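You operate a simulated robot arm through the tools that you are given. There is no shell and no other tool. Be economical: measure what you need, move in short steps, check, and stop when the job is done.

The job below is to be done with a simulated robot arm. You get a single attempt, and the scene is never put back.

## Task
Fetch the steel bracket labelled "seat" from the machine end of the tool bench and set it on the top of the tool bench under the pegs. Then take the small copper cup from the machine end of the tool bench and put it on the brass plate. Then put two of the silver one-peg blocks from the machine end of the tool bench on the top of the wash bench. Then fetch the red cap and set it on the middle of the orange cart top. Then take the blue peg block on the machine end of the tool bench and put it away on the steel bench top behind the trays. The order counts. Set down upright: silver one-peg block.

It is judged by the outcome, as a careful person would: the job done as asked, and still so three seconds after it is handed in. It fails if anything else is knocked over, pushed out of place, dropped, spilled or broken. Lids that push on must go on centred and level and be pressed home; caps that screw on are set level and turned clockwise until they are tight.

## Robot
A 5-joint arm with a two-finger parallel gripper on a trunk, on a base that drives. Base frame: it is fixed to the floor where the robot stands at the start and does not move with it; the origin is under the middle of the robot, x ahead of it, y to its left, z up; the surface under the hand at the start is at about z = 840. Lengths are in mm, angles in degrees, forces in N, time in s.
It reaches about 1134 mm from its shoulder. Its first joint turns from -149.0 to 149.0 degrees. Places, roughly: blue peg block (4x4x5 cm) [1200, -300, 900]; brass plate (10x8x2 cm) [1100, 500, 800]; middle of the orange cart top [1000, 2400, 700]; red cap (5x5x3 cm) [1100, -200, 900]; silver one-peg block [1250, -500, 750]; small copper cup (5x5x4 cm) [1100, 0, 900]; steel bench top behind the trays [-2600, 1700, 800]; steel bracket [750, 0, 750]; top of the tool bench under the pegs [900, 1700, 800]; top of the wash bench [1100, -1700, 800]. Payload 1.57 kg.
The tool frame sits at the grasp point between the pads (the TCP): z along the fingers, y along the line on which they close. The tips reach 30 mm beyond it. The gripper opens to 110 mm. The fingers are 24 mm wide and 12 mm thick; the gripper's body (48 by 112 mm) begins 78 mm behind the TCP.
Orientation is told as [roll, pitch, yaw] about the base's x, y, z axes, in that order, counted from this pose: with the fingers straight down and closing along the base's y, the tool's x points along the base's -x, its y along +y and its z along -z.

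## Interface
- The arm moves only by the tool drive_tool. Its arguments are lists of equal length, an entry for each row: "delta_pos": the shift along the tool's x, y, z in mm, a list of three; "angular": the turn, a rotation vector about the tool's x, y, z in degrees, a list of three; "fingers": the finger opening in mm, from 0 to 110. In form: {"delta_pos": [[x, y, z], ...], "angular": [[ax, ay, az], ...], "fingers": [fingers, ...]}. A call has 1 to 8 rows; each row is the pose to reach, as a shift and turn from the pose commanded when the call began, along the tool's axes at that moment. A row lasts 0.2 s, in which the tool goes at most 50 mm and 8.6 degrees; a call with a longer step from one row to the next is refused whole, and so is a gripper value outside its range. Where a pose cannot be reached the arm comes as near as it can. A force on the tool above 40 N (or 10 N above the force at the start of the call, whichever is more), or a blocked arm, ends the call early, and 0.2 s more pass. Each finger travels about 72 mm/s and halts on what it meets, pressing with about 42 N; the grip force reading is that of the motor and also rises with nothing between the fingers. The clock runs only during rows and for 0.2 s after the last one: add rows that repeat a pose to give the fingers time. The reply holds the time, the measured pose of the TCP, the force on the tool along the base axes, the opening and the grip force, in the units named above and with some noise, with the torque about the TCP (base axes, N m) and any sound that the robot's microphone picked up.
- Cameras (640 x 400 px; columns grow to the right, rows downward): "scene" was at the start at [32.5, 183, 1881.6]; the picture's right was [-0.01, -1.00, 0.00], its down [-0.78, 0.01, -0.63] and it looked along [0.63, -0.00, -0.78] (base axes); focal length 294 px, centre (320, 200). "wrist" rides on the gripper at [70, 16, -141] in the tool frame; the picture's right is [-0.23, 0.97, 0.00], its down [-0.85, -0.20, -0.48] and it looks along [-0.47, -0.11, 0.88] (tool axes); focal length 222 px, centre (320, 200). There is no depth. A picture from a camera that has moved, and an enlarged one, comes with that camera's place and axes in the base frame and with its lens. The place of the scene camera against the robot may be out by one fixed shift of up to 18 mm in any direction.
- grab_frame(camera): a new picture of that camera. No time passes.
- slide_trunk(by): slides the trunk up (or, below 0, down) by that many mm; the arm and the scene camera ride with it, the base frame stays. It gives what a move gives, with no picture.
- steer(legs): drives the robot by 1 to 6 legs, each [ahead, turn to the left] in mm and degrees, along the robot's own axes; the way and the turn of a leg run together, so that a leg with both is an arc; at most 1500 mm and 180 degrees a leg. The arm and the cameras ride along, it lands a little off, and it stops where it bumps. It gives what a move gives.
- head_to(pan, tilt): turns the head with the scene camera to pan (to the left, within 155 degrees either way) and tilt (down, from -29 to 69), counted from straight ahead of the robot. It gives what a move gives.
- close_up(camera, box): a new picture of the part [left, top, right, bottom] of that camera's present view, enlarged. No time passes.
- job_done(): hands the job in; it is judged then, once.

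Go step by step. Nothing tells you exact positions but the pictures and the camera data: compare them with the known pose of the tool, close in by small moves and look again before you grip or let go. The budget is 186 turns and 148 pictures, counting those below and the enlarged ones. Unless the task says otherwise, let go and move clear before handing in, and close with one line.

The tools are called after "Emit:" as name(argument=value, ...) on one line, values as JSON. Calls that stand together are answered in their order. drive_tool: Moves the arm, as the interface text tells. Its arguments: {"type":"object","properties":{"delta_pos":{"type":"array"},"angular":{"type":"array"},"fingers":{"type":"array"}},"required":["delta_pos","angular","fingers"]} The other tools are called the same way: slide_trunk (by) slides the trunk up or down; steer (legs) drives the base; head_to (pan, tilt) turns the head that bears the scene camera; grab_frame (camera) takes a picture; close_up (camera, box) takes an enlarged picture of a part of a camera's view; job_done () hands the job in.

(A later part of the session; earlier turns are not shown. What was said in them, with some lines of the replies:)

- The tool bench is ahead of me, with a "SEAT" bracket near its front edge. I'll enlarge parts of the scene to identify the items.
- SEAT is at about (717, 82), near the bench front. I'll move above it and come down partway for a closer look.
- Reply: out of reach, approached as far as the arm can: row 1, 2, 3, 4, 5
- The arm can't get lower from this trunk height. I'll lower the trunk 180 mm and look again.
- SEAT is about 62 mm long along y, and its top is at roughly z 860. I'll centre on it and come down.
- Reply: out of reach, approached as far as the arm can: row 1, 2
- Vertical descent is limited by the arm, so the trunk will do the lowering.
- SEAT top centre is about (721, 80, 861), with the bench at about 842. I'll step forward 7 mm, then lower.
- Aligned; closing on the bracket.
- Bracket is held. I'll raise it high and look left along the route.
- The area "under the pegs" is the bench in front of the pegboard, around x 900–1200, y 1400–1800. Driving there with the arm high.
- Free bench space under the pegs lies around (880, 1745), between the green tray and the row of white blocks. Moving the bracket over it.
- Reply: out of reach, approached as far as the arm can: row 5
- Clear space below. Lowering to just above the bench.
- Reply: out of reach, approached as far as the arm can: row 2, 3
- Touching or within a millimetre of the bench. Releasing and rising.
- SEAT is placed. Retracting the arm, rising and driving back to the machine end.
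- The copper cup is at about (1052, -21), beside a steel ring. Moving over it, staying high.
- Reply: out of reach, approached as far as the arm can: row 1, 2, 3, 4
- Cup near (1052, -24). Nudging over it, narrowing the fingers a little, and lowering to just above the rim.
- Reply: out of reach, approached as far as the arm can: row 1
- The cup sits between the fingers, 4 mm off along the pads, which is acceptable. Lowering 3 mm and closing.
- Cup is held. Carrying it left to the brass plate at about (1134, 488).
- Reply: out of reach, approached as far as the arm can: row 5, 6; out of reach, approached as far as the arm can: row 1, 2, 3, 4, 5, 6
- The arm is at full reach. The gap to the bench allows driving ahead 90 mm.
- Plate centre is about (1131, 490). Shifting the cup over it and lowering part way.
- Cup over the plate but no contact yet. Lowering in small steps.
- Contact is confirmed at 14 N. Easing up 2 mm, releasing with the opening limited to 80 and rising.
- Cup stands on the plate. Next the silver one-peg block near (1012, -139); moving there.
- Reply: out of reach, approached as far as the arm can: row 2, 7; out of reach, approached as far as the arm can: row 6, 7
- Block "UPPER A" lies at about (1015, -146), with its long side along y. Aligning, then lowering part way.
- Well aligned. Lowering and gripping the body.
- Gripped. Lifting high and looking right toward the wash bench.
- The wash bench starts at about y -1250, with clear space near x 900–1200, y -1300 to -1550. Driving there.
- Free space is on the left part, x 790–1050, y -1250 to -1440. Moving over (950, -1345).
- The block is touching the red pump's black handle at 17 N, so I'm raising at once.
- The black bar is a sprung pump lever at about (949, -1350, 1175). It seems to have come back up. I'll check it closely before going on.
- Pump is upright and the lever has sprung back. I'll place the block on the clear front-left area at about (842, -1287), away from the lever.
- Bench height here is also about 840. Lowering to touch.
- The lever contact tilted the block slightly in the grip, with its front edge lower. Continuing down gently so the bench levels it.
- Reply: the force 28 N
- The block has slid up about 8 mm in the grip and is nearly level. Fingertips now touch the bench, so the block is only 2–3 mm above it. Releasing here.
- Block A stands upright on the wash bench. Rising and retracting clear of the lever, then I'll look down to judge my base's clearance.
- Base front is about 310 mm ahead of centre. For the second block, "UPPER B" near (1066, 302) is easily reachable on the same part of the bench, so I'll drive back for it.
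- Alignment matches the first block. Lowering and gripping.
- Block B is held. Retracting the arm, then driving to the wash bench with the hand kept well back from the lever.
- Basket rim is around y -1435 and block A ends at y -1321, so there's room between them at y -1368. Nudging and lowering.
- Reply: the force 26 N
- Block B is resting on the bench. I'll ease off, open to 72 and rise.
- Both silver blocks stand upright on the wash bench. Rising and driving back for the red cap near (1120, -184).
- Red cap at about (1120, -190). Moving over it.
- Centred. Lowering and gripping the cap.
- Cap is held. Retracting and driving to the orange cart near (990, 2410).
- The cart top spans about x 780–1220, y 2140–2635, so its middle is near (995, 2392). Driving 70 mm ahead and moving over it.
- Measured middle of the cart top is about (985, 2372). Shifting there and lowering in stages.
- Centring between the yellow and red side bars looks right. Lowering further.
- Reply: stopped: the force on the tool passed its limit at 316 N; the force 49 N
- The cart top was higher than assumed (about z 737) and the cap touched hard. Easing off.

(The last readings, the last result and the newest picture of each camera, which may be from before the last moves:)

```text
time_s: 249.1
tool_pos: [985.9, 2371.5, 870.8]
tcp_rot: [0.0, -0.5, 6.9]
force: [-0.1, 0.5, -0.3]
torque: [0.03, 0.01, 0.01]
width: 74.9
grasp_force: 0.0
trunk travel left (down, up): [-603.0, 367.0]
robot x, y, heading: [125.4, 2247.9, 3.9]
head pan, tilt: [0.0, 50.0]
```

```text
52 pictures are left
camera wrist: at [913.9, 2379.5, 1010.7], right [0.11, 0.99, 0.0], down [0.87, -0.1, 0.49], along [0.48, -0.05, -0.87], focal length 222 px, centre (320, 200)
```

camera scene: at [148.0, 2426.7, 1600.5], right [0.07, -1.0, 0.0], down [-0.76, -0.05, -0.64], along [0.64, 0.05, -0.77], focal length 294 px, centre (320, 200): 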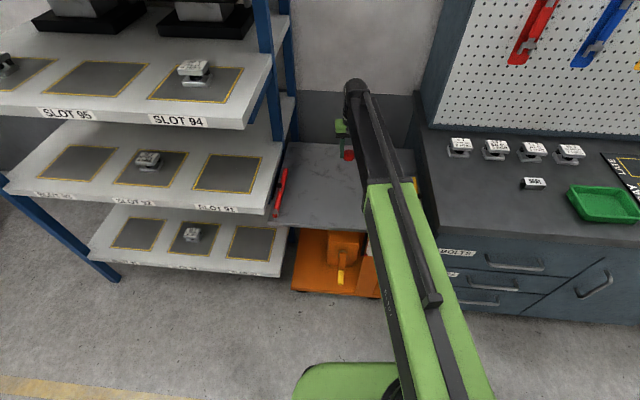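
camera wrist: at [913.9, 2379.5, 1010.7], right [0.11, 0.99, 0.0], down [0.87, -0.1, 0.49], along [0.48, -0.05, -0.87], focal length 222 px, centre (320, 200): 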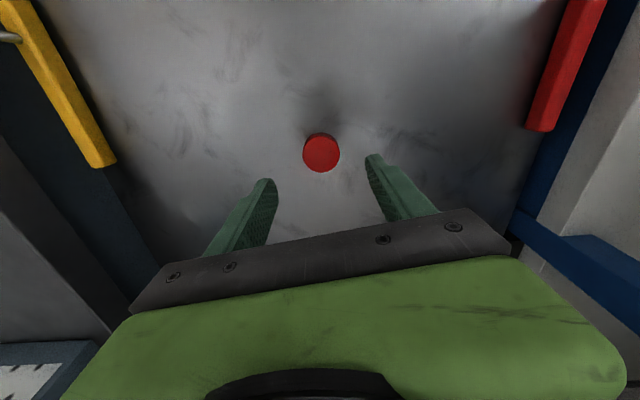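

Cap sits in the middle between the side bars. Rising, and checking the whole cart top.

Emit:
slide_trunk(by=355)

Emit:
drive_tool(delta_pos=[[45, -30, 0], [90, -60, 0], [130, -90, 0], [170, -120, 0], [205, -150, 0], [240, -180, 0], [275, -210, 0]], angular=[[0, 0, 0], [0, 0, 0], [0, 0, 0], [0, 0, 0], [0, 0, 0], [0, 0, 0], [0, 0, 0]], fingers=[75, 75, 75, 75, 75, 75, 75])

Emit:
grab_frame(camera="scene")

```text
time_s: 252.6
tool_pos: [984.8, 2370.9, 1225.0]
tcp_rot: [0.0, -0.4, 6.9]
force: [-1.2, -1.0, -0.8]
torque: [-0.01, -0.01, 0.02]
width: 74.9
grasp_force: 0.1
trunk travel left (down, up): [-958.0, 12.0]
robot x, y, heading: [125.8, 2244.5, 4.1]
head pan, tilt: [0.0, 50.0]
```

```text
refused: row 1 steps farther than a row can; nothing moved
```

```text
51 pictures are left
camera scene: at [148.1, 2426.8, 1949.6], right [0.07, -1.0, 0.0], down [-0.76, -0.05, -0.64], along [0.64, 0.05, -0.77], focal length 294 px, centre (320, 200)
```

scene: 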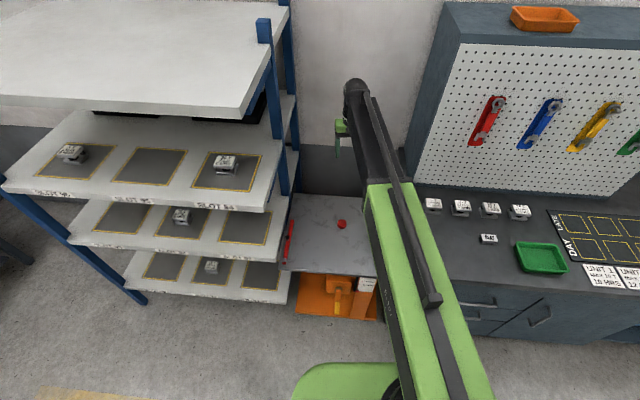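

Cap is close to the middle of the cart top. Now retracting and driving back for the blue peg block near (1221, -262).

Emit:
drive_tool(delta_pos=[[40, -20, 0], [80, -40, 0], [120, -60, 0], [160, -80, 0], [200, -100, 0], [240, -120, 0], [250, -120, 0]], angular=[[0, 0, 0], [0, 0, 0], [0, 0, 0], [0, 0, 0], [0, 0, 0], [0, 0, 0], [0, 0, 0]], fingers=[75, 75, 75, 75, 75, 75, 75])

Emit:
steer(legs=[[-80, 0], [0, -94], [1500, 0]])

Emit:
steer(legs=[[920, 0], [0, 90]])

Emit:
grab_frame(camera="scene")

```text
time_s: 254.2
tool_pos: [749.5, 2222.2, 1223.9]
tcp_rot: [-0.1, -0.5, 6.9]
force: [-0.5, 0.3, 0.6]
torque: [0.02, 0.01, -0.06]
width: 74.7
grasp_force: 0.0
trunk travel left (down, up): [-958.0, 12.0]
robot x, y, heading: [124.6, 2245.5, 4.0]
head pan, tilt: [0.0, 50.0]
```

```text
time_s: 266.1
tool_pos: [5.5, 154.9, 1224.6]
tcp_rot: [-0.1, -0.5, -86.0]
force: [-0.4, -0.3, -0.2]
torque: [0.0, -0.01, 0.0]
width: 75.1
grasp_force: 0.0
trunk travel left (down, up): [-958.0, 12.0]
robot x, y, heading: [65.2, 774.0, -89.2]
head pan, tilt: [0.0, 50.0]
```

```text
time_s: 274.6
tool_pos: [703.2, -208.7, 1224.2]
tcp_rot: [-0.1, -0.4, 1.9]
force: [0.9, -0.7, -0.2]
torque: [-0.02, 0.01, 0.01]
width: 74.7
grasp_force: 0.1
trunk travel left (down, up): [-958.0, 12.0]
robot x, y, heading: [85.7, -91.9, -1.8]
head pan, tilt: [0.0, 50.0]
```

```text
50 pictures are left
camera scene: at [126.2, 89.4, 1949.3], right [-0.03, -1.0, 0.0], down [-0.77, 0.02, -0.64], along [0.64, -0.02, -0.77], focal length 294 px, centre (320, 200)
```

scene: 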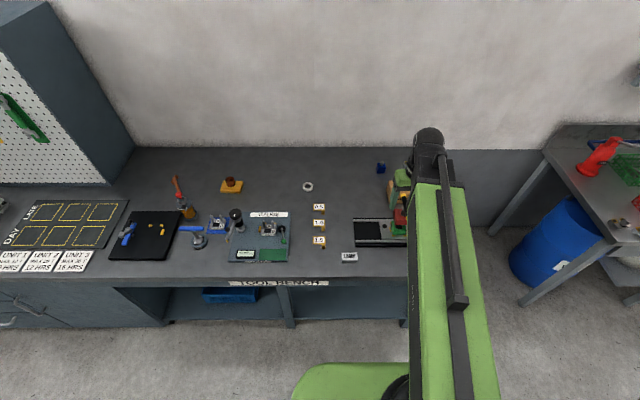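

Repositioning slightly right and closer to the bench.

Emit:
steer(legs=[[0, -20], [205, 0], [0, 21]])

Emit:
grab_frame(camera="wrist")

Emit:
grab_frame(camera="scene")

```text
time_s: 278.4
tool_pos: [887.2, -281.7, 1225.7]
tcp_rot: [0.0, -0.6, 2.5]
force: [-0.8, -0.7, -0.8]
torque: [0.06, -0.05, 0.02]
width: 75.1
grasp_force: 0.1
trunk travel left (down, up): [-958.0, 12.0]
robot x, y, heading: [269.6, -152.2, -1.7]
head pan, tilt: [0.0, 50.0]
```

```text
49 pictures are left
camera wrist: at [816.8, -268.0, 1366.9], right [0.18, 0.98, 0.0], down [0.86, -0.16, 0.49], along [0.48, -0.09, -0.87], focal length 222 px, centre (320, 200)
```

wrist: 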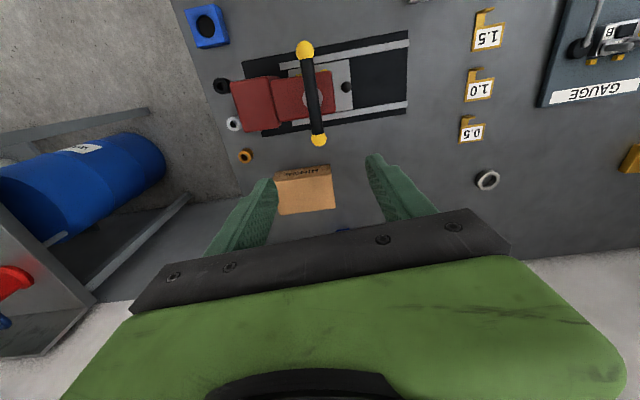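

```text
48 pictures are left
camera scene: at [306.3, 17.2, 1950.0], right [-0.03, -1.0, 0.0], down [-0.76, 0.02, -0.64], along [0.64, -0.02, -0.76], focal length 294 px, centre (320, 200)
```

scene: 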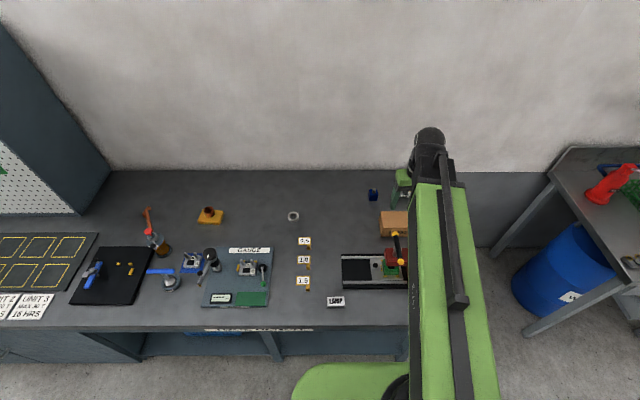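

Emit:
drive_tool(delta_pos=[[-45, 0, 0], [-90, 1, 0], [-135, 1, 0], [-180, 1, 0], [-225, 2, 0], [-270, 2, 0], [-308, 2, 0], [-308, 2, 0]], angular=[[0, 0, 0], [0, 0, 0], [0, 0, 0], [0, 0, 0], [0, 0, 0], [0, 0, 0], [0, 0, 0], [0, 0, 0]], fingers=[75, 75, 75, 75, 75, 75, 75, 75])

Emit:
slide_trunk(by=-200)

Emit:
grab_frame(camera="wrist")

Emit:
grab_frame(camera="scene")

```text
time_s: 280.2
tool_pos: [1199.6, -267.0, 1225.0]
tcp_rot: [0.0, -0.5, 2.5]
force: [-0.4, -0.3, -0.6]
torque: [-0.04, 0.0, -0.04]
width: 74.8
grasp_force: 0.0
out of reach, approached as far as the arm can: row 3, 4, 5, 6
trunk travel left (down, up): [-958.0, 12.0]
robot x, y, heading: [270.8, -158.5, -1.7]
head pan, tilt: [0.0, 50.0]
```

```text
time_s: 282.4
tool_pos: [1198.7, -266.9, 1025.2]
tcp_rot: [0.1, -0.5, 2.5]
force: [-0.3, 0.2, 0.1]
torque: [0.01, 0.02, -0.01]
width: 74.9
grasp_force: 0.0
trunk travel left (down, up): [-758.0, 212.0]
robot x, y, heading: [270.5, -160.1, -1.8]
head pan, tilt: [0.0, 50.0]
```

```text
47 pictures are left
camera wrist: at [1128.1, -252.7, 1165.9], right [0.18, 0.98, 0.0], down [0.86, -0.16, 0.49], along [0.48, -0.09, -0.87], focal length 222 px, centre (320, 200)
```

wrist: 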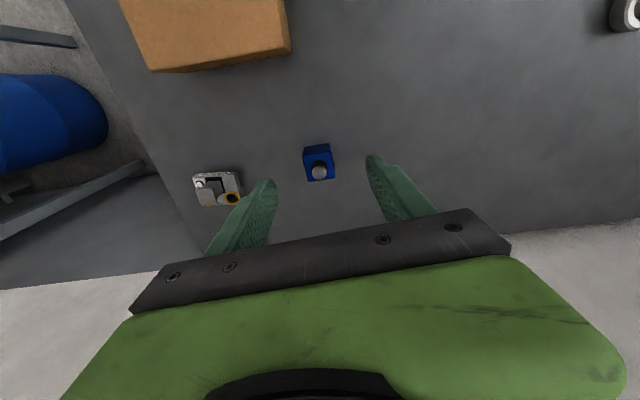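

```text
46 pictures are left
camera scene: at [310.4, 19.3, 1749.7], right [-0.03, -1.0, 0.0], down [-0.77, 0.02, -0.64], along [0.64, -0.02, -0.77], focal length 294 px, centre (320, 200)
```

scene: 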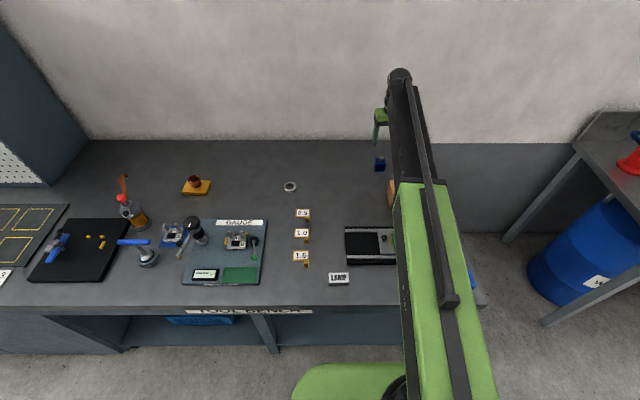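

Blue block is at about x 1230, slightly beyond reach. Driving ahead 28 mm (gap about 60) and looking closer.

Emit:
steer(legs=[[28, 0]])

Emit:
slide_trunk(by=-90)

Emit:
close_up(camera="wrist", box=[200, 110, 440, 260])

```text
time_s: 283.2
tool_pos: [1227.7, -268.2, 1024.8]
tcp_rot: [0.0, -0.4, 2.5]
force: [-0.3, 0.0, -0.1]
torque: [-0.02, 0.03, -0.02]
width: 75.1
grasp_force: 0.1
trunk travel left (down, up): [-758.0, 212.0]
robot x, y, heading: [299.4, -156.4, -1.7]
head pan, tilt: [0.0, 50.0]
```

```text
time_s: 284.4
tool_pos: [1226.2, -265.8, 935.2]
tcp_rot: [0.0, -0.6, 2.5]
force: [-0.3, 0.0, 0.5]
torque: [-0.03, -0.01, -0.01]
width: 75.0
grasp_force: 0.1
trunk travel left (down, up): [-668.0, 302.0]
robot x, y, heading: [298.7, -159.7, -1.7]
head pan, tilt: [0.0, 50.0]
```

```text
2.67 times, centred on (320, 185) of wrist
camera zoom: at [1156.3, -253.3, 1075.9], right [0.18, 0.98, 0.0], down [0.86, -0.16, 0.49], along [0.48, -0.09, -0.87], focal length 592 px, centre (320, 240)
```

zoom: 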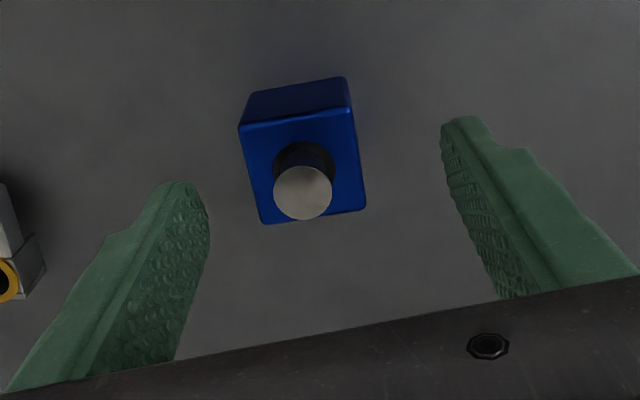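

Emit:
drive_tool(delta_pos=[[-8, -8, 0], [-8, -8, 0]], angular=[[0, 0, 0], [0, 0, 0]], fingers=[75, 75])

Emit:
slide_trunk(by=-50)

Emit:
close_up(camera="wrist", box=[200, 110, 440, 260])

```text
time_s: 285.0
tool_pos: [1235.5, -276.2, 935.3]
tcp_rot: [0.0, -0.5, 2.5]
force: [-0.2, -0.3, 0.4]
torque: [-0.01, 0.01, -0.01]
width: 74.8
grasp_force: 0.0
trunk travel left (down, up): [-668.0, 302.0]
robot x, y, heading: [299.7, -158.6, -1.5]
head pan, tilt: [0.0, 50.0]
```

```text
time_s: 285.9
tool_pos: [1234.7, -275.6, 884.7]
tcp_rot: [-0.1, -0.5, 2.4]
force: [0.8, 0.1, 0.0]
torque: [-0.01, 0.02, -0.02]
width: 75.1
grasp_force: 0.0
trunk travel left (down, up): [-618.0, 352.0]
robot x, y, heading: [301.7, -154.5, -1.6]
head pan, tilt: [0.0, 50.0]
```

```text
2.67 times, centred on (320, 185) of wrist
camera zoom: at [1164.8, -261.6, 1025.8], right [0.18, 0.98, 0.0], down [0.86, -0.16, 0.49], along [0.48, -0.09, -0.87], focal length 592 px, centre (320, 240)
```

zoom: 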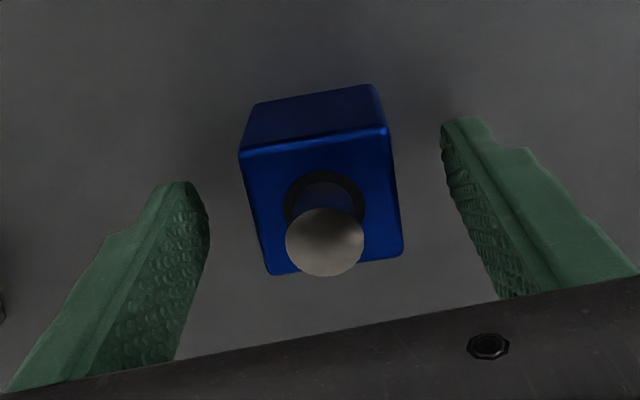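

Emit:
slide_trunk(by=-7)

Emit:
drive_tool(delta_pos=[[0, 0, 0], [0, 0, 0], [0, 0, 0], [0, 0, 0]], angular=[[0, 0, 0], [0, 0, 0], [0, 0, 0], [0, 0, 0]], fingers=[60, 45, 25, 25])

Emit:
slide_trunk(by=350)

Emit:
grab_frame(camera="wrist")

```text
time_s: 286.5
tool_pos: [1236.0, -275.2, 878.2]
tcp_rot: [-0.1, -0.5, 2.4]
force: [1.0, 0.0, -0.3]
torque: [0.02, -0.02, -0.01]
width: 75.3
grasp_force: 0.0
trunk travel left (down, up): [-611.0, 359.0]
robot x, y, heading: [300.2, -158.7, -1.5]
head pan, tilt: [0.0, 50.0]
```

```text
time_s: 287.5
tool_pos: [1236.0, -275.9, 878.0]
tcp_rot: [0.0, -0.4, 2.5]
force: [-0.5, 1.0, 1.1]
torque: [0.03, 0.0, 0.02]
width: 39.8
grasp_force: 42.2
trunk travel left (down, up): [-611.0, 359.0]
robot x, y, heading: [296.4, -156.4, -1.6]
head pan, tilt: [0.0, 50.0]
```

```text
time_s: 290.9
tool_pos: [1235.1, -275.4, 1228.0]
tcp_rot: [-0.1, -0.5, 2.5]
force: [0.7, -1.1, -2.1]
torque: [0.0, 0.01, 0.02]
width: 39.5
grasp_force: 42.1
trunk travel left (down, up): [-961.0, 9.0]
robot x, y, heading: [296.3, -162.0, -1.8]
head pan, tilt: [0.0, 50.0]
```

```text
43 pictures are left
camera wrist: at [1165.2, -261.6, 1368.6], right [0.18, 0.98, 0.0], down [0.86, -0.16, 0.49], along [0.48, -0.09, -0.87], focal length 222 px, centre (320, 200)
```

wrist: 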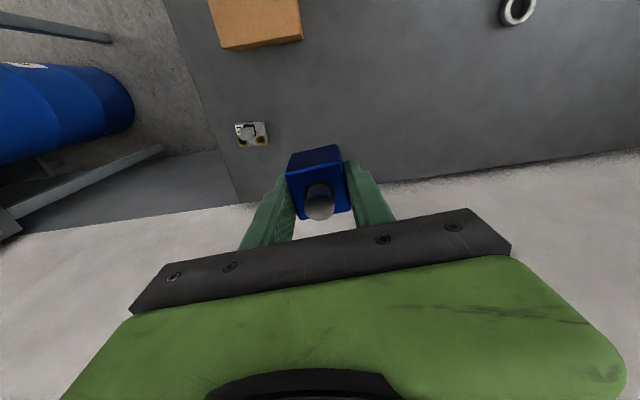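

Blue block is held. Retracting, then driving to the dark steel bench around (-2600, 1700).

Emit:
drive_tool(delta_pos=[[42, 14, 0], [84, 28, 0], [126, 42, 0], [168, 56, 0], [210, 70, 0], [252, 84, 0], [294, 98, 0], [333, 111, 0]], angular=[[0, 0, 0], [0, 0, 0], [0, 0, 0], [0, 0, 0], [0, 0, 0], [0, 0, 0], [0, 0, 0], [0, 0, 0]], fingers=[25, 25, 25, 25, 25, 25, 25, 25])

Emit:
steer(legs=[[-250, 0], [0, 128]])

Emit:
head_to(pan=0, tilt=30)

Emit:
grab_frame(camera="scene")

```text
time_s: 292.7
tool_pos: [896.3, -181.1, 1227.7]
tcp_rot: [0.0, -0.5, 2.5]
force: [-0.2, -0.1, -2.0]
torque: [0.01, 0.0, 0.0]
width: 39.6
grasp_force: 42.8
out of reach, approached as far as the arm can: row 4, 7
trunk travel left (down, up): [-961.0, 9.0]
robot x, y, heading: [303.2, -158.8, -1.5]
head pan, tilt: [0.0, 50.0]
```

```text
time_s: 299.7
tool_pos: [-269.1, 363.5, 1225.5]
tcp_rot: [-0.1, -0.4, 126.2]
force: [-0.4, -0.6, -2.5]
torque: [-0.01, -0.03, -0.04]
width: 39.5
grasp_force: 42.0
trunk travel left (down, up): [-961.0, 9.0]
robot x, y, heading: [6.1, -173.5, 122.0]
head pan, tilt: [0.0, 50.0]
```

```text
time_s: 300.6
tool_pos: [-268.5, 362.1, 1228.0]
tcp_rot: [-0.1, -0.5, 126.2]
force: [-0.9, 0.2, -0.9]
torque: [0.01, -0.06, 0.01]
width: 39.5
grasp_force: 41.9
trunk travel left (down, up): [-961.0, 9.0]
robot x, y, heading: [3.2, -167.9, 122.2]
head pan, tilt: [0.0, 30.0]
```

```text
42 pictures are left
camera scene: at [-161.4, -217.3, 1981.9], right [0.85, 0.53, 0.0], down [0.27, -0.42, -0.87], along [-0.46, 0.73, -0.5], focal length 294 px, centre (320, 200)
```

scene: 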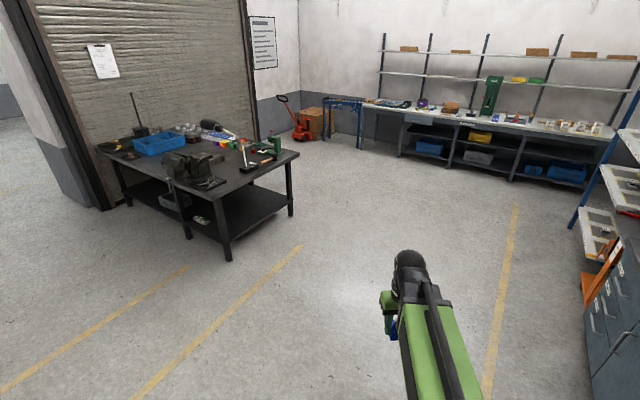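

Emit:
close_up(camera="scene", box=[90, 80, 310, 270])

Emit:
close_up(camera="scene", box=[300, 30, 640, 200])

```text
2.11 times, centred on (200, 175) of scene
camera zoom: at [-161.4, -217.3, 1981.9], right [0.85, 0.53, 0.0], down [0.27, -0.42, -0.87], along [-0.46, 0.73, -0.5], focal length 619 px, centre (573, 253)
```

zoom: 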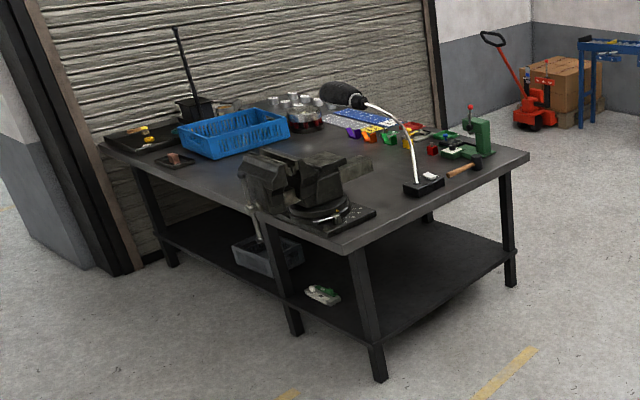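

```text
1.88 times, centred on (470, 115) of scene
camera zoom: at [-161.4, -217.3, 1981.9], right [0.85, 0.53, 0.0], down [0.27, -0.42, -0.87], along [-0.46, 0.73, -0.5], focal length 554 px, centre (38, 360)
```

zoom: 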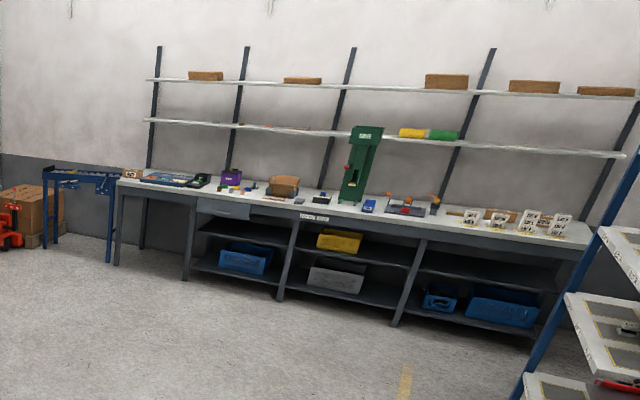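

The dark steel bench spans roughly x -1940 to -3700, y 1030 to 2150. It carries a vise, a gooseneck lamp, a blue basket and small coloured trays. Driving closer to see.

Emit:
steer(legs=[[0, 1.3], [1500, 0], [500, 0], [0, 56]])

Emit:
head_to(pan=0, tilt=35)

Emit:
grab_frame(camera="scene")

```text
time_s: 313.2
tool_pos: [-1715.9, 1492.5, 1227.8]
tcp_rot: [-0.2, -0.4, -175.2]
force: [-0.5, -1.0, -2.9]
torque: [0.04, -0.07, 0.01]
width: 39.8
grasp_force: 42.1
trunk travel left (down, up): [-961.0, 9.0]
robot x, y, heading: [-1112.5, 1424.5, -179.9]
head pan, tilt: [0.0, 30.0]
```

```text
time_s: 313.9
tool_pos: [-1714.3, 1497.8, 1228.6]
tcp_rot: [0.1, -0.5, -175.2]
force: [-0.3, -0.3, -2.1]
torque: [-0.03, 0.02, 0.0]
width: 39.8
grasp_force: 41.8
trunk travel left (down, up): [-961.0, 9.0]
robot x, y, heading: [-1116.3, 1424.2, -180.0]
head pan, tilt: [0.0, 35.0]
```

```text
39 pictures are left
camera scene: at [-1155.2, 1263.7, 1974.6], right [0.0, 1.0, 0.0], down [0.57, 0.0, -0.82], along [-0.82, 0.0, -0.57], focal length 294 px, centre (320, 200)
```

scene: 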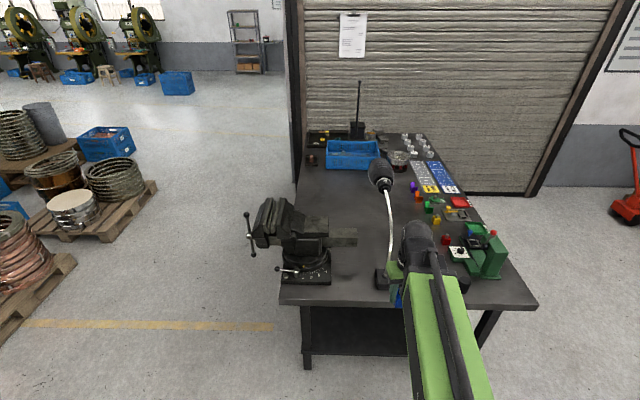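

Emit:
close_up(camera="scene", box=[240, 120, 540, 310])

Emit:
grab_frame(camera="wrist")

```text
2.11 times, centred on (390, 215) of scene
camera zoom: at [-1155.2, 1263.7, 1974.6], right [0.0, 1.0, 0.0], down [0.57, 0.0, -0.82], along [-0.82, 0.0, -0.57], focal length 619 px, centre (173, 168)
```

zoom: 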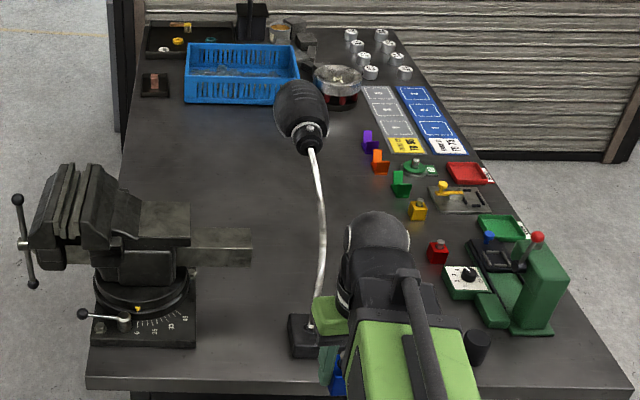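

```text
37 pictures are left
camera wrist: at [-1640.5, 1487.9, 1368.8], right [-0.14, -0.99, 0.0], down [-0.86, 0.13, 0.49], along [-0.48, 0.07, -0.87], focal length 222 px, centre (320, 200)
```

wrist: 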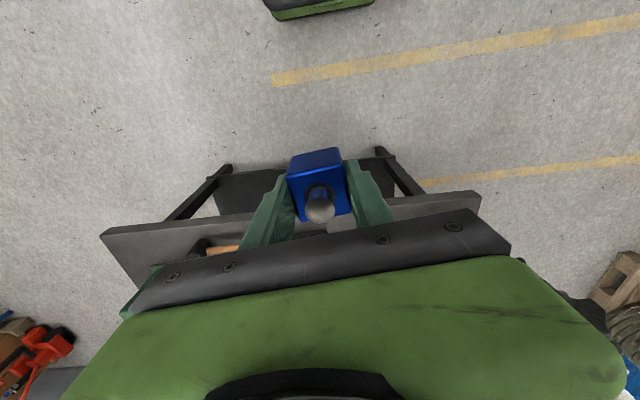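

The steel bench has a row of coloured peg blocks standing behind small trays on its right side. A lamp head hangs at about (-2506, 1581, 1205). I'll come in at y≈1820, well clear of the lamp.

Emit:
steer(legs=[[0, -40], [600, 0], [0, 40]])

Emit:
grab_frame(camera="scene")

Emit:
grab_frame(camera="wrist")

```text
time_s: 321.1
tool_pos: [-2170.4, 1894.6, 1228.3]
tcp_rot: [0.2, -0.6, -175.0]
force: [-0.3, 1.5, -1.9]
torque: [-0.06, 0.05, -0.02]
width: 39.6
grasp_force: 42.6
trunk travel left (down, up): [-961.0, 9.0]
robot x, y, heading: [-1574.1, 1794.0, 179.5]
head pan, tilt: [0.0, 35.0]
```

```text
36 pictures are left
camera scene: at [-1612.6, 1637.7, 1974.9], right [0.01, 1.0, 0.0], down [0.57, -0.01, -0.82], along [-0.82, 0.0, -0.57], focal length 294 px, centre (320, 200)
```

scene: 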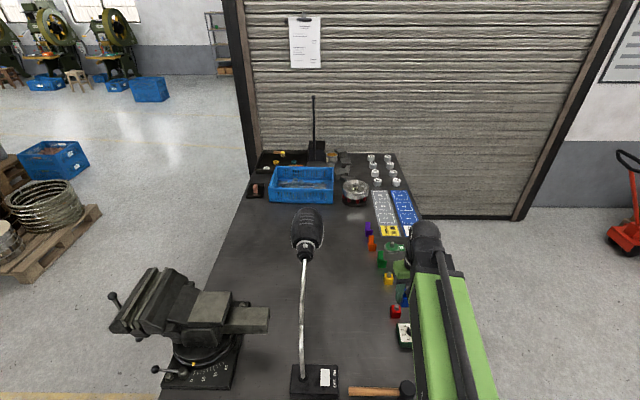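

```text
35 pictures are left
camera wrist: at [-2097.5, 1885.6, 1369.6], right [-0.14, -0.99, 0.0], down [-0.86, 0.13, 0.49], along [-0.48, 0.07, -0.87], focal length 222 px, centre (320, 200)
```

wrist: 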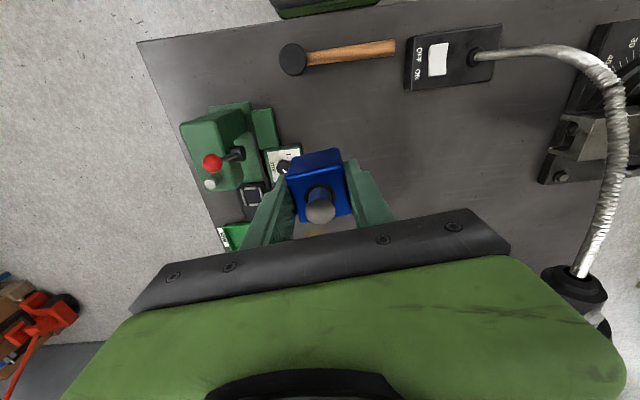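

Emit:
close_up(camera="scene", box=[260, 180, 460, 350])

```text
2.35 times, centred on (360, 265) of scene
camera zoom: at [-1612.6, 1637.7, 1974.9], right [0.01, 1.0, 0.0], down [0.57, -0.01, -0.82], along [-0.82, 0.0, -0.57], focal length 692 px, centre (226, 47)
```

zoom: 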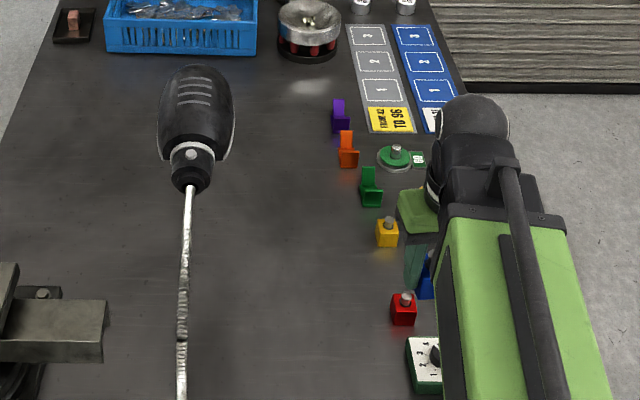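

Free dark bench top lies at about (-2505, 1797), beside the red and yellow peg blocks, clear of the lamp. Moving over it.

Emit:
drive_tool(delta_pos=[[-43, 8, 0], [-86, 17, 0], [-129, 26, 0], [-171, 34, 0], [-214, 43, 0], [-257, 51, 0], [-300, 60, 0], [-342, 68, 0]], angular=[[0, 0, 0], [0, 0, 0], [0, 0, 0], [0, 0, 0], [0, 0, 0], [0, 0, 0], [0, 0, 0], [0, 0, 0]], fingers=[25, 25, 25, 25, 25, 25, 25, 25])

Emit:
grab_frame(camera="wrist")

Emit:
grab_frame(camera="scene")

```text
time_s: 322.9
tool_pos: [-2512.3, 1794.8, 1227.1]
tcp_rot: [0.1, -0.4, -175.0]
force: [-0.5, 0.1, -1.6]
torque: [-0.01, -0.03, 0.01]
width: 39.4
grasp_force: 41.8
trunk travel left (down, up): [-961.0, 9.0]
robot x, y, heading: [-1575.5, 1799.6, 179.8]
head pan, tilt: [0.0, 35.0]
```

```text
33 pictures are left
camera wrist: at [-2439.1, 1785.2, 1368.0], right [-0.14, -0.99, 0.0], down [-0.87, 0.13, 0.49], along [-0.48, 0.07, -0.87], focal length 222 px, centre (320, 200)
```

wrist: 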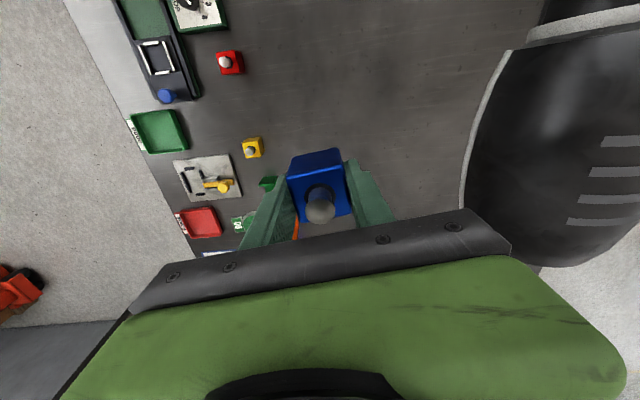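

```text
32 pictures are left
camera scene: at [-1617.5, 1632.6, 1974.3], right [0.01, 1.0, 0.0], down [0.57, 0.0, -0.82], along [-0.82, 0.01, -0.57], focal length 294 px, centre (320, 200)
```

scene: 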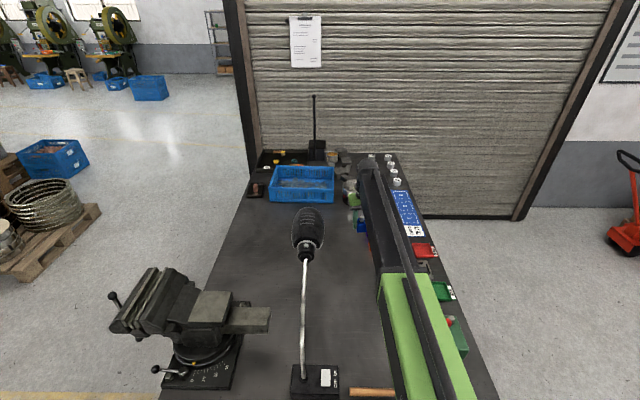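

Trays with labels sit along the right edge, so this spot is behind them. Lowering part way and measuring the bench height.

Emit:
slide_trunk(by=-230)

Emit:
grab_frame(camera="wrist")

Emit:
grab_frame(camera="scene")

```text
time_s: 325.3
tool_pos: [-2510.6, 1796.2, 997.9]
tcp_rot: [0.0, -0.5, -175.0]
force: [1.2, 0.7, -2.6]
torque: [0.02, 0.02, 0.0]
width: 39.6
grasp_force: 42.0
trunk travel left (down, up): [-731.0, 239.0]
robot x, y, heading: [-1575.6, 1797.4, 179.6]
head pan, tilt: [0.0, 35.0]
```

```text
31 pictures are left
camera wrist: at [-2437.5, 1785.9, 1138.7], right [-0.14, -0.99, 0.0], down [-0.86, 0.13, 0.49], along [-0.48, 0.07, -0.87], focal length 222 px, centre (320, 200)
```

wrist: 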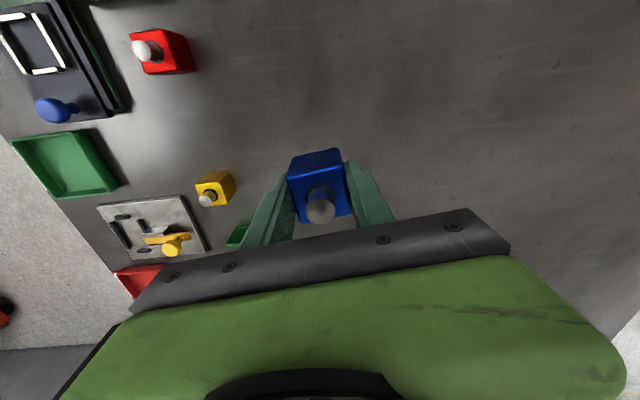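

```text
30 pictures are left
camera scene: at [-1616.2, 1633.0, 1744.4], right [0.01, 1.0, 0.0], down [0.57, 0.0, -0.82], along [-0.82, 0.01, -0.57], focal length 294 px, centre (320, 200)
```

scene: 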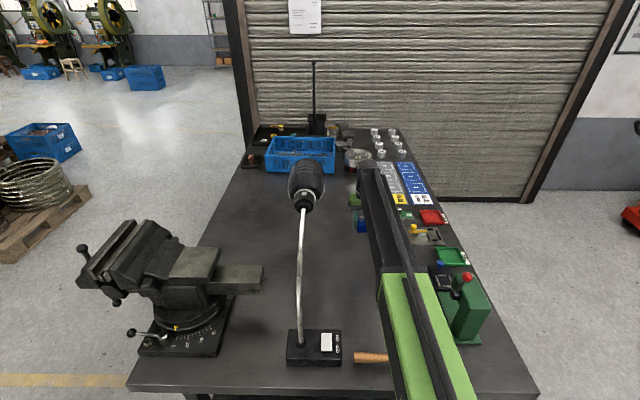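

Bench top seems to be around z 810. Lowering to a safe height, then by small steps.

Emit:
slide_trunk(by=-115)

Emit:
grab_frame(camera="wrist")

```text
time_s: 326.8
tool_pos: [-2511.6, 1795.0, 883.7]
tcp_rot: [0.0, -0.5, -175.1]
force: [0.5, 0.4, -2.7]
torque: [-0.02, -0.02, -0.02]
width: 39.6
grasp_force: 42.0
trunk travel left (down, up): [-616.0, 354.0]
robot x, y, heading: [-1570.3, 1797.2, 179.6]
head pan, tilt: [0.0, 35.0]
```

```text
29 pictures are left
camera wrist: at [-2437.5, 1785.8, 1023.7], right [-0.14, -0.99, 0.0], down [-0.86, 0.13, 0.49], along [-0.48, 0.07, -0.87], focal length 222 px, centre (320, 200)
```

wrist: 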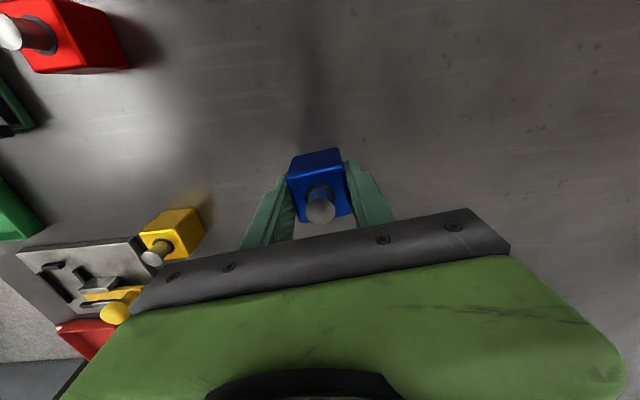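

Emit:
slide_trunk(by=-20)

Emit:
slide_trunk(by=-4)

Emit:
slide_trunk(by=-4)

Emit:
close_up(camera="scene", box=[330, 120, 430, 220])

```text
time_s: 327.5
tool_pos: [-2511.0, 1795.1, 862.6]
tcp_rot: [0.1, -0.5, -175.1]
force: [0.9, -1.0, -1.5]
torque: [0.02, -0.03, 0.02]
width: 39.8
grasp_force: 42.2
trunk travel left (down, up): [-596.0, 374.0]
robot x, y, heading: [-1573.6, 1793.5, 179.4]
head pan, tilt: [0.0, 35.0]
```

```text
time_s: 328.0
tool_pos: [-2510.2, 1795.6, 859.5]
tcp_rot: [0.1, -0.5, -175.1]
force: [0.4, 0.7, -1.5]
torque: [-0.02, 0.02, -0.02]
width: 39.6
grasp_force: 42.0
trunk travel left (down, up): [-592.0, 378.0]
robot x, y, heading: [-1575.1, 1794.1, 179.3]
head pan, tilt: [0.0, 35.0]
```

```text
time_s: 328.5
tool_pos: [-2511.7, 1795.0, 855.3]
tcp_rot: [0.0, -0.6, -175.0]
force: [0.6, 1.2, -2.0]
torque: [0.0, -0.04, -0.01]
width: 39.8
grasp_force: 41.8
trunk travel left (down, up): [-588.0, 382.0]
robot x, y, heading: [-1574.9, 1797.2, 179.6]
head pan, tilt: [0.0, 35.0]
```

```text
4.00 times, centred on (380, 170) of scene
camera zoom: at [-1616.2, 1633.0, 1601.3], right [0.01, 1.0, 0.0], down [0.57, 0.0, -0.82], along [-0.82, 0.01, -0.57], focal length 1176 px, centre (80, 320)
```

zoom: 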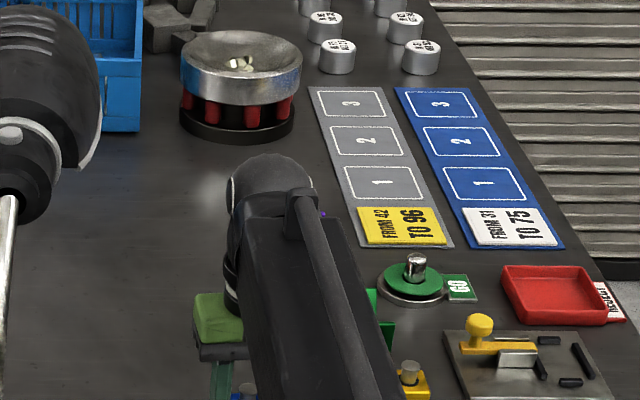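

Emit:
slide_trunk(by=-3)

Emit:
slide_trunk(by=-3)

Emit:
slide_trunk(by=-3)

Emit:
close_up(camera="wrist", box=[200, 110, 440, 260])

```text
time_s: 329.1
tool_pos: [-2510.4, 1795.0, 852.2]
tcp_rot: [0.1, -0.6, -175.1]
force: [0.1, 0.0, -1.6]
torque: [0.03, 0.02, 0.06]
width: 39.6
grasp_force: 42.1
trunk travel left (down, up): [-585.0, 385.0]
robot x, y, heading: [-1574.4, 1795.2, 179.5]
head pan, tilt: [0.0, 35.0]
```

```text
time_s: 329.6
tool_pos: [-2510.6, 1795.4, 849.6]
tcp_rot: [0.1, -0.5, -175.2]
force: [-0.4, 0.2, -1.7]
torque: [-0.01, 0.03, 0.01]
width: 39.4
grasp_force: 41.3
trunk travel left (down, up): [-582.0, 388.0]
robot x, y, heading: [-1574.6, 1794.7, 179.4]
head pan, tilt: [0.0, 35.0]
```

```text
time_s: 330.1
tool_pos: [-2510.3, 1795.4, 846.4]
tcp_rot: [0.0, -0.6, -175.1]
force: [-0.4, 0.3, -2.0]
torque: [0.02, 0.03, -0.02]
width: 39.7
grasp_force: 41.8
trunk travel left (down, up): [-579.0, 391.0]
robot x, y, heading: [-1572.5, 1791.7, 179.6]
head pan, tilt: [0.0, 35.0]
```

```text
2.67 times, centred on (320, 185) of wrist
camera zoom: at [-2437.5, 1785.8, 986.6], right [-0.14, -0.99, 0.0], down [-0.86, 0.13, 0.49], along [-0.48, 0.07, -0.87], focal length 592 px, centre (320, 240)
```

zoom: 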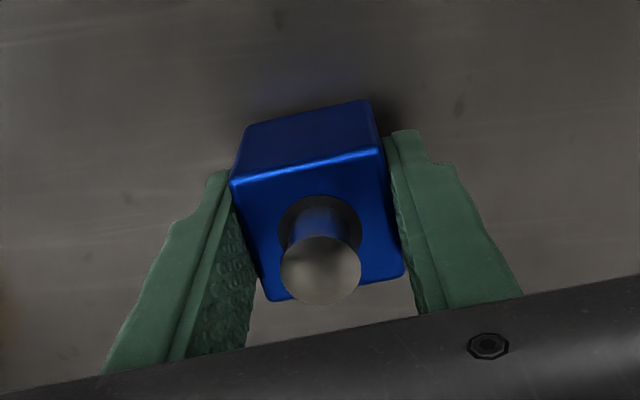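

Shadow is close now. Continuing in small steps.

Emit:
slide_trunk(by=-3)

Emit:
slide_trunk(by=-3)

Emit:
slide_trunk(by=-3)

```text
time_s: 330.6
tool_pos: [-2511.7, 1795.7, 842.6]
tcp_rot: [0.0, -0.5, -175.2]
force: [0.4, -0.2, -1.9]
torque: [-0.01, 0.01, 0.03]
width: 39.7
grasp_force: 41.9
trunk travel left (down, up): [-576.0, 394.0]
robot x, y, heading: [-1570.8, 1793.6, 179.3]
head pan, tilt: [0.0, 35.0]
```

```text
time_s: 331.1
tool_pos: [-2511.9, 1796.5, 840.1]
tcp_rot: [0.0, -0.4, -175.1]
force: [-0.6, -0.6, -2.4]
torque: [0.02, 0.03, 0.02]
width: 39.6
grasp_force: 41.7
trunk travel left (down, up): [-573.0, 397.0]
robot x, y, heading: [-1573.2, 1795.1, 179.5]
head pan, tilt: [0.0, 35.0]
```

```text
time_s: 331.6
tool_pos: [-2510.9, 1795.8, 837.8]
tcp_rot: [0.0, -0.7, -175.2]
force: [-5.4, -0.1, 11.9]
torque: [0.02, -0.11, -0.02]
width: 39.5
grasp_force: 41.8
trunk travel left (down, up): [-570.0, 400.0]
robot x, y, heading: [-1575.2, 1795.0, 179.5]
head pan, tilt: [0.0, 35.0]
```

Contact made. Easing 1 mm, releasing and rising.

Emit:
slide_trunk(by=1)

Emit:
drive_tool(delta_pos=[[0, 0, 0], [0, 0, 0], [0, 0, 0]], angular=[[0, 0, 0], [0, 0, 0], [0, 0, 0]], fingers=[45, 60, 75])

Emit:
slide_trunk(by=120)

Emit:
grab_frame(camera="wrist")

```text
time_s: 332.2
tool_pos: [-2511.1, 1794.9, 838.6]
tcp_rot: [0.0, -0.5, -175.1]
force: [-1.2, -0.2, 1.5]
torque: [0.01, 0.12, 0.0]
width: 39.6
grasp_force: 41.7
trunk travel left (down, up): [-571.0, 399.0]
robot x, y, heading: [-1574.7, 1794.4, 179.8]
head pan, tilt: [0.0, 35.0]
```

```text
time_s: 333.0
tool_pos: [-2510.6, 1795.0, 838.6]
tcp_rot: [0.0, -0.6, -175.1]
force: [-0.1, -0.1, 0.6]
torque: [0.02, 0.01, 0.02]
width: 75.2
grasp_force: 0.1
trunk travel left (down, up): [-571.0, 399.0]
robot x, y, heading: [-1576.4, 1794.5, 179.5]
head pan, tilt: [0.0, 35.0]
```

```text
time_s: 334.5
tool_pos: [-2510.4, 1794.9, 958.1]
tcp_rot: [0.0, -0.5, -175.1]
force: [-0.2, 0.3, -0.1]
torque: [-0.04, 0.0, -0.01]
width: 75.1
grasp_force: 0.0
trunk travel left (down, up): [-691.0, 279.0]
robot x, y, heading: [-1569.9, 1790.7, 179.7]
head pan, tilt: [0.0, 35.0]
```

```text
26 pictures are left
camera wrist: at [-2437.4, 1785.8, 1098.7], right [-0.14, -0.99, 0.0], down [-0.86, 0.13, 0.49], along [-0.48, 0.07, -0.87], focal length 222 px, centre (320, 200)
```

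wrist: 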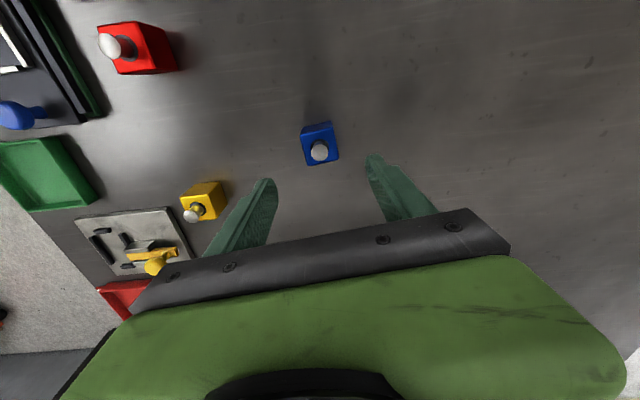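

The blue block stands upright behind the trays. Rising and pulling clear.

Emit:
slide_trunk(by=265)

Emit:
drive_tool(delta_pos=[[43, -8, 0], [86, -17, 0], [129, -26, 0], [171, -34, 0], [214, -43, 0], [257, -51, 0]], angular=[[0, 0, 0], [0, 0, 0], [0, 0, 0], [0, 0, 0], [0, 0, 0], [0, 0, 0]], fingers=[75, 75, 75, 75, 75, 75])

Emit:
grab_frame(camera="scene")

```text
time_s: 337.2
tool_pos: [-2510.0, 1795.9, 1223.6]
tcp_rot: [-0.1, -0.4, -175.1]
force: [-0.2, 1.0, -0.4]
torque: [0.05, -0.01, -0.01]
width: 75.0
grasp_force: 0.0
trunk travel left (down, up): [-956.0, 14.0]
robot x, y, heading: [-1575.9, 1798.2, 179.6]
head pan, tilt: [0.0, 35.0]
```

```text
time_s: 338.6
tool_pos: [-2255.3, 1870.7, 1223.5]
tcp_rot: [0.1, -0.5, -175.1]
force: [-0.8, 0.5, -0.2]
torque: [-0.01, 0.0, 0.05]
width: 75.1
grasp_force: 0.0
trunk travel left (down, up): [-956.0, 14.0]
robot x, y, heading: [-1573.3, 1796.0, 179.8]
head pan, tilt: [0.0, 35.0]
```

```text
25 pictures are left
camera scene: at [-1614.9, 1633.2, 1969.4], right [0.01, 1.0, 0.0], down [0.57, 0.0, -0.82], along [-0.82, 0.01, -0.57], focal length 294 px, centre (320, 200)
```

scene: 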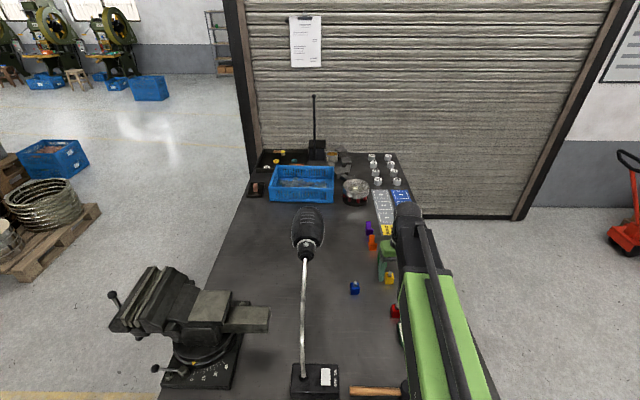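

Everything is where it was asked for and the hand is clear, so I'm handing in.

Emit:
job_done()

```text
The job is handed in.
```

All five steps were done in order and the job is handed in: seat bracket, copper cup, silver blocks A and B, red cap and blue peg block. On the way I pressed the wash-bench pump lever down (it sprang back, pump upright), and the cap touched the cart hard (316 N) and sits 20–30 mm behind the middle.
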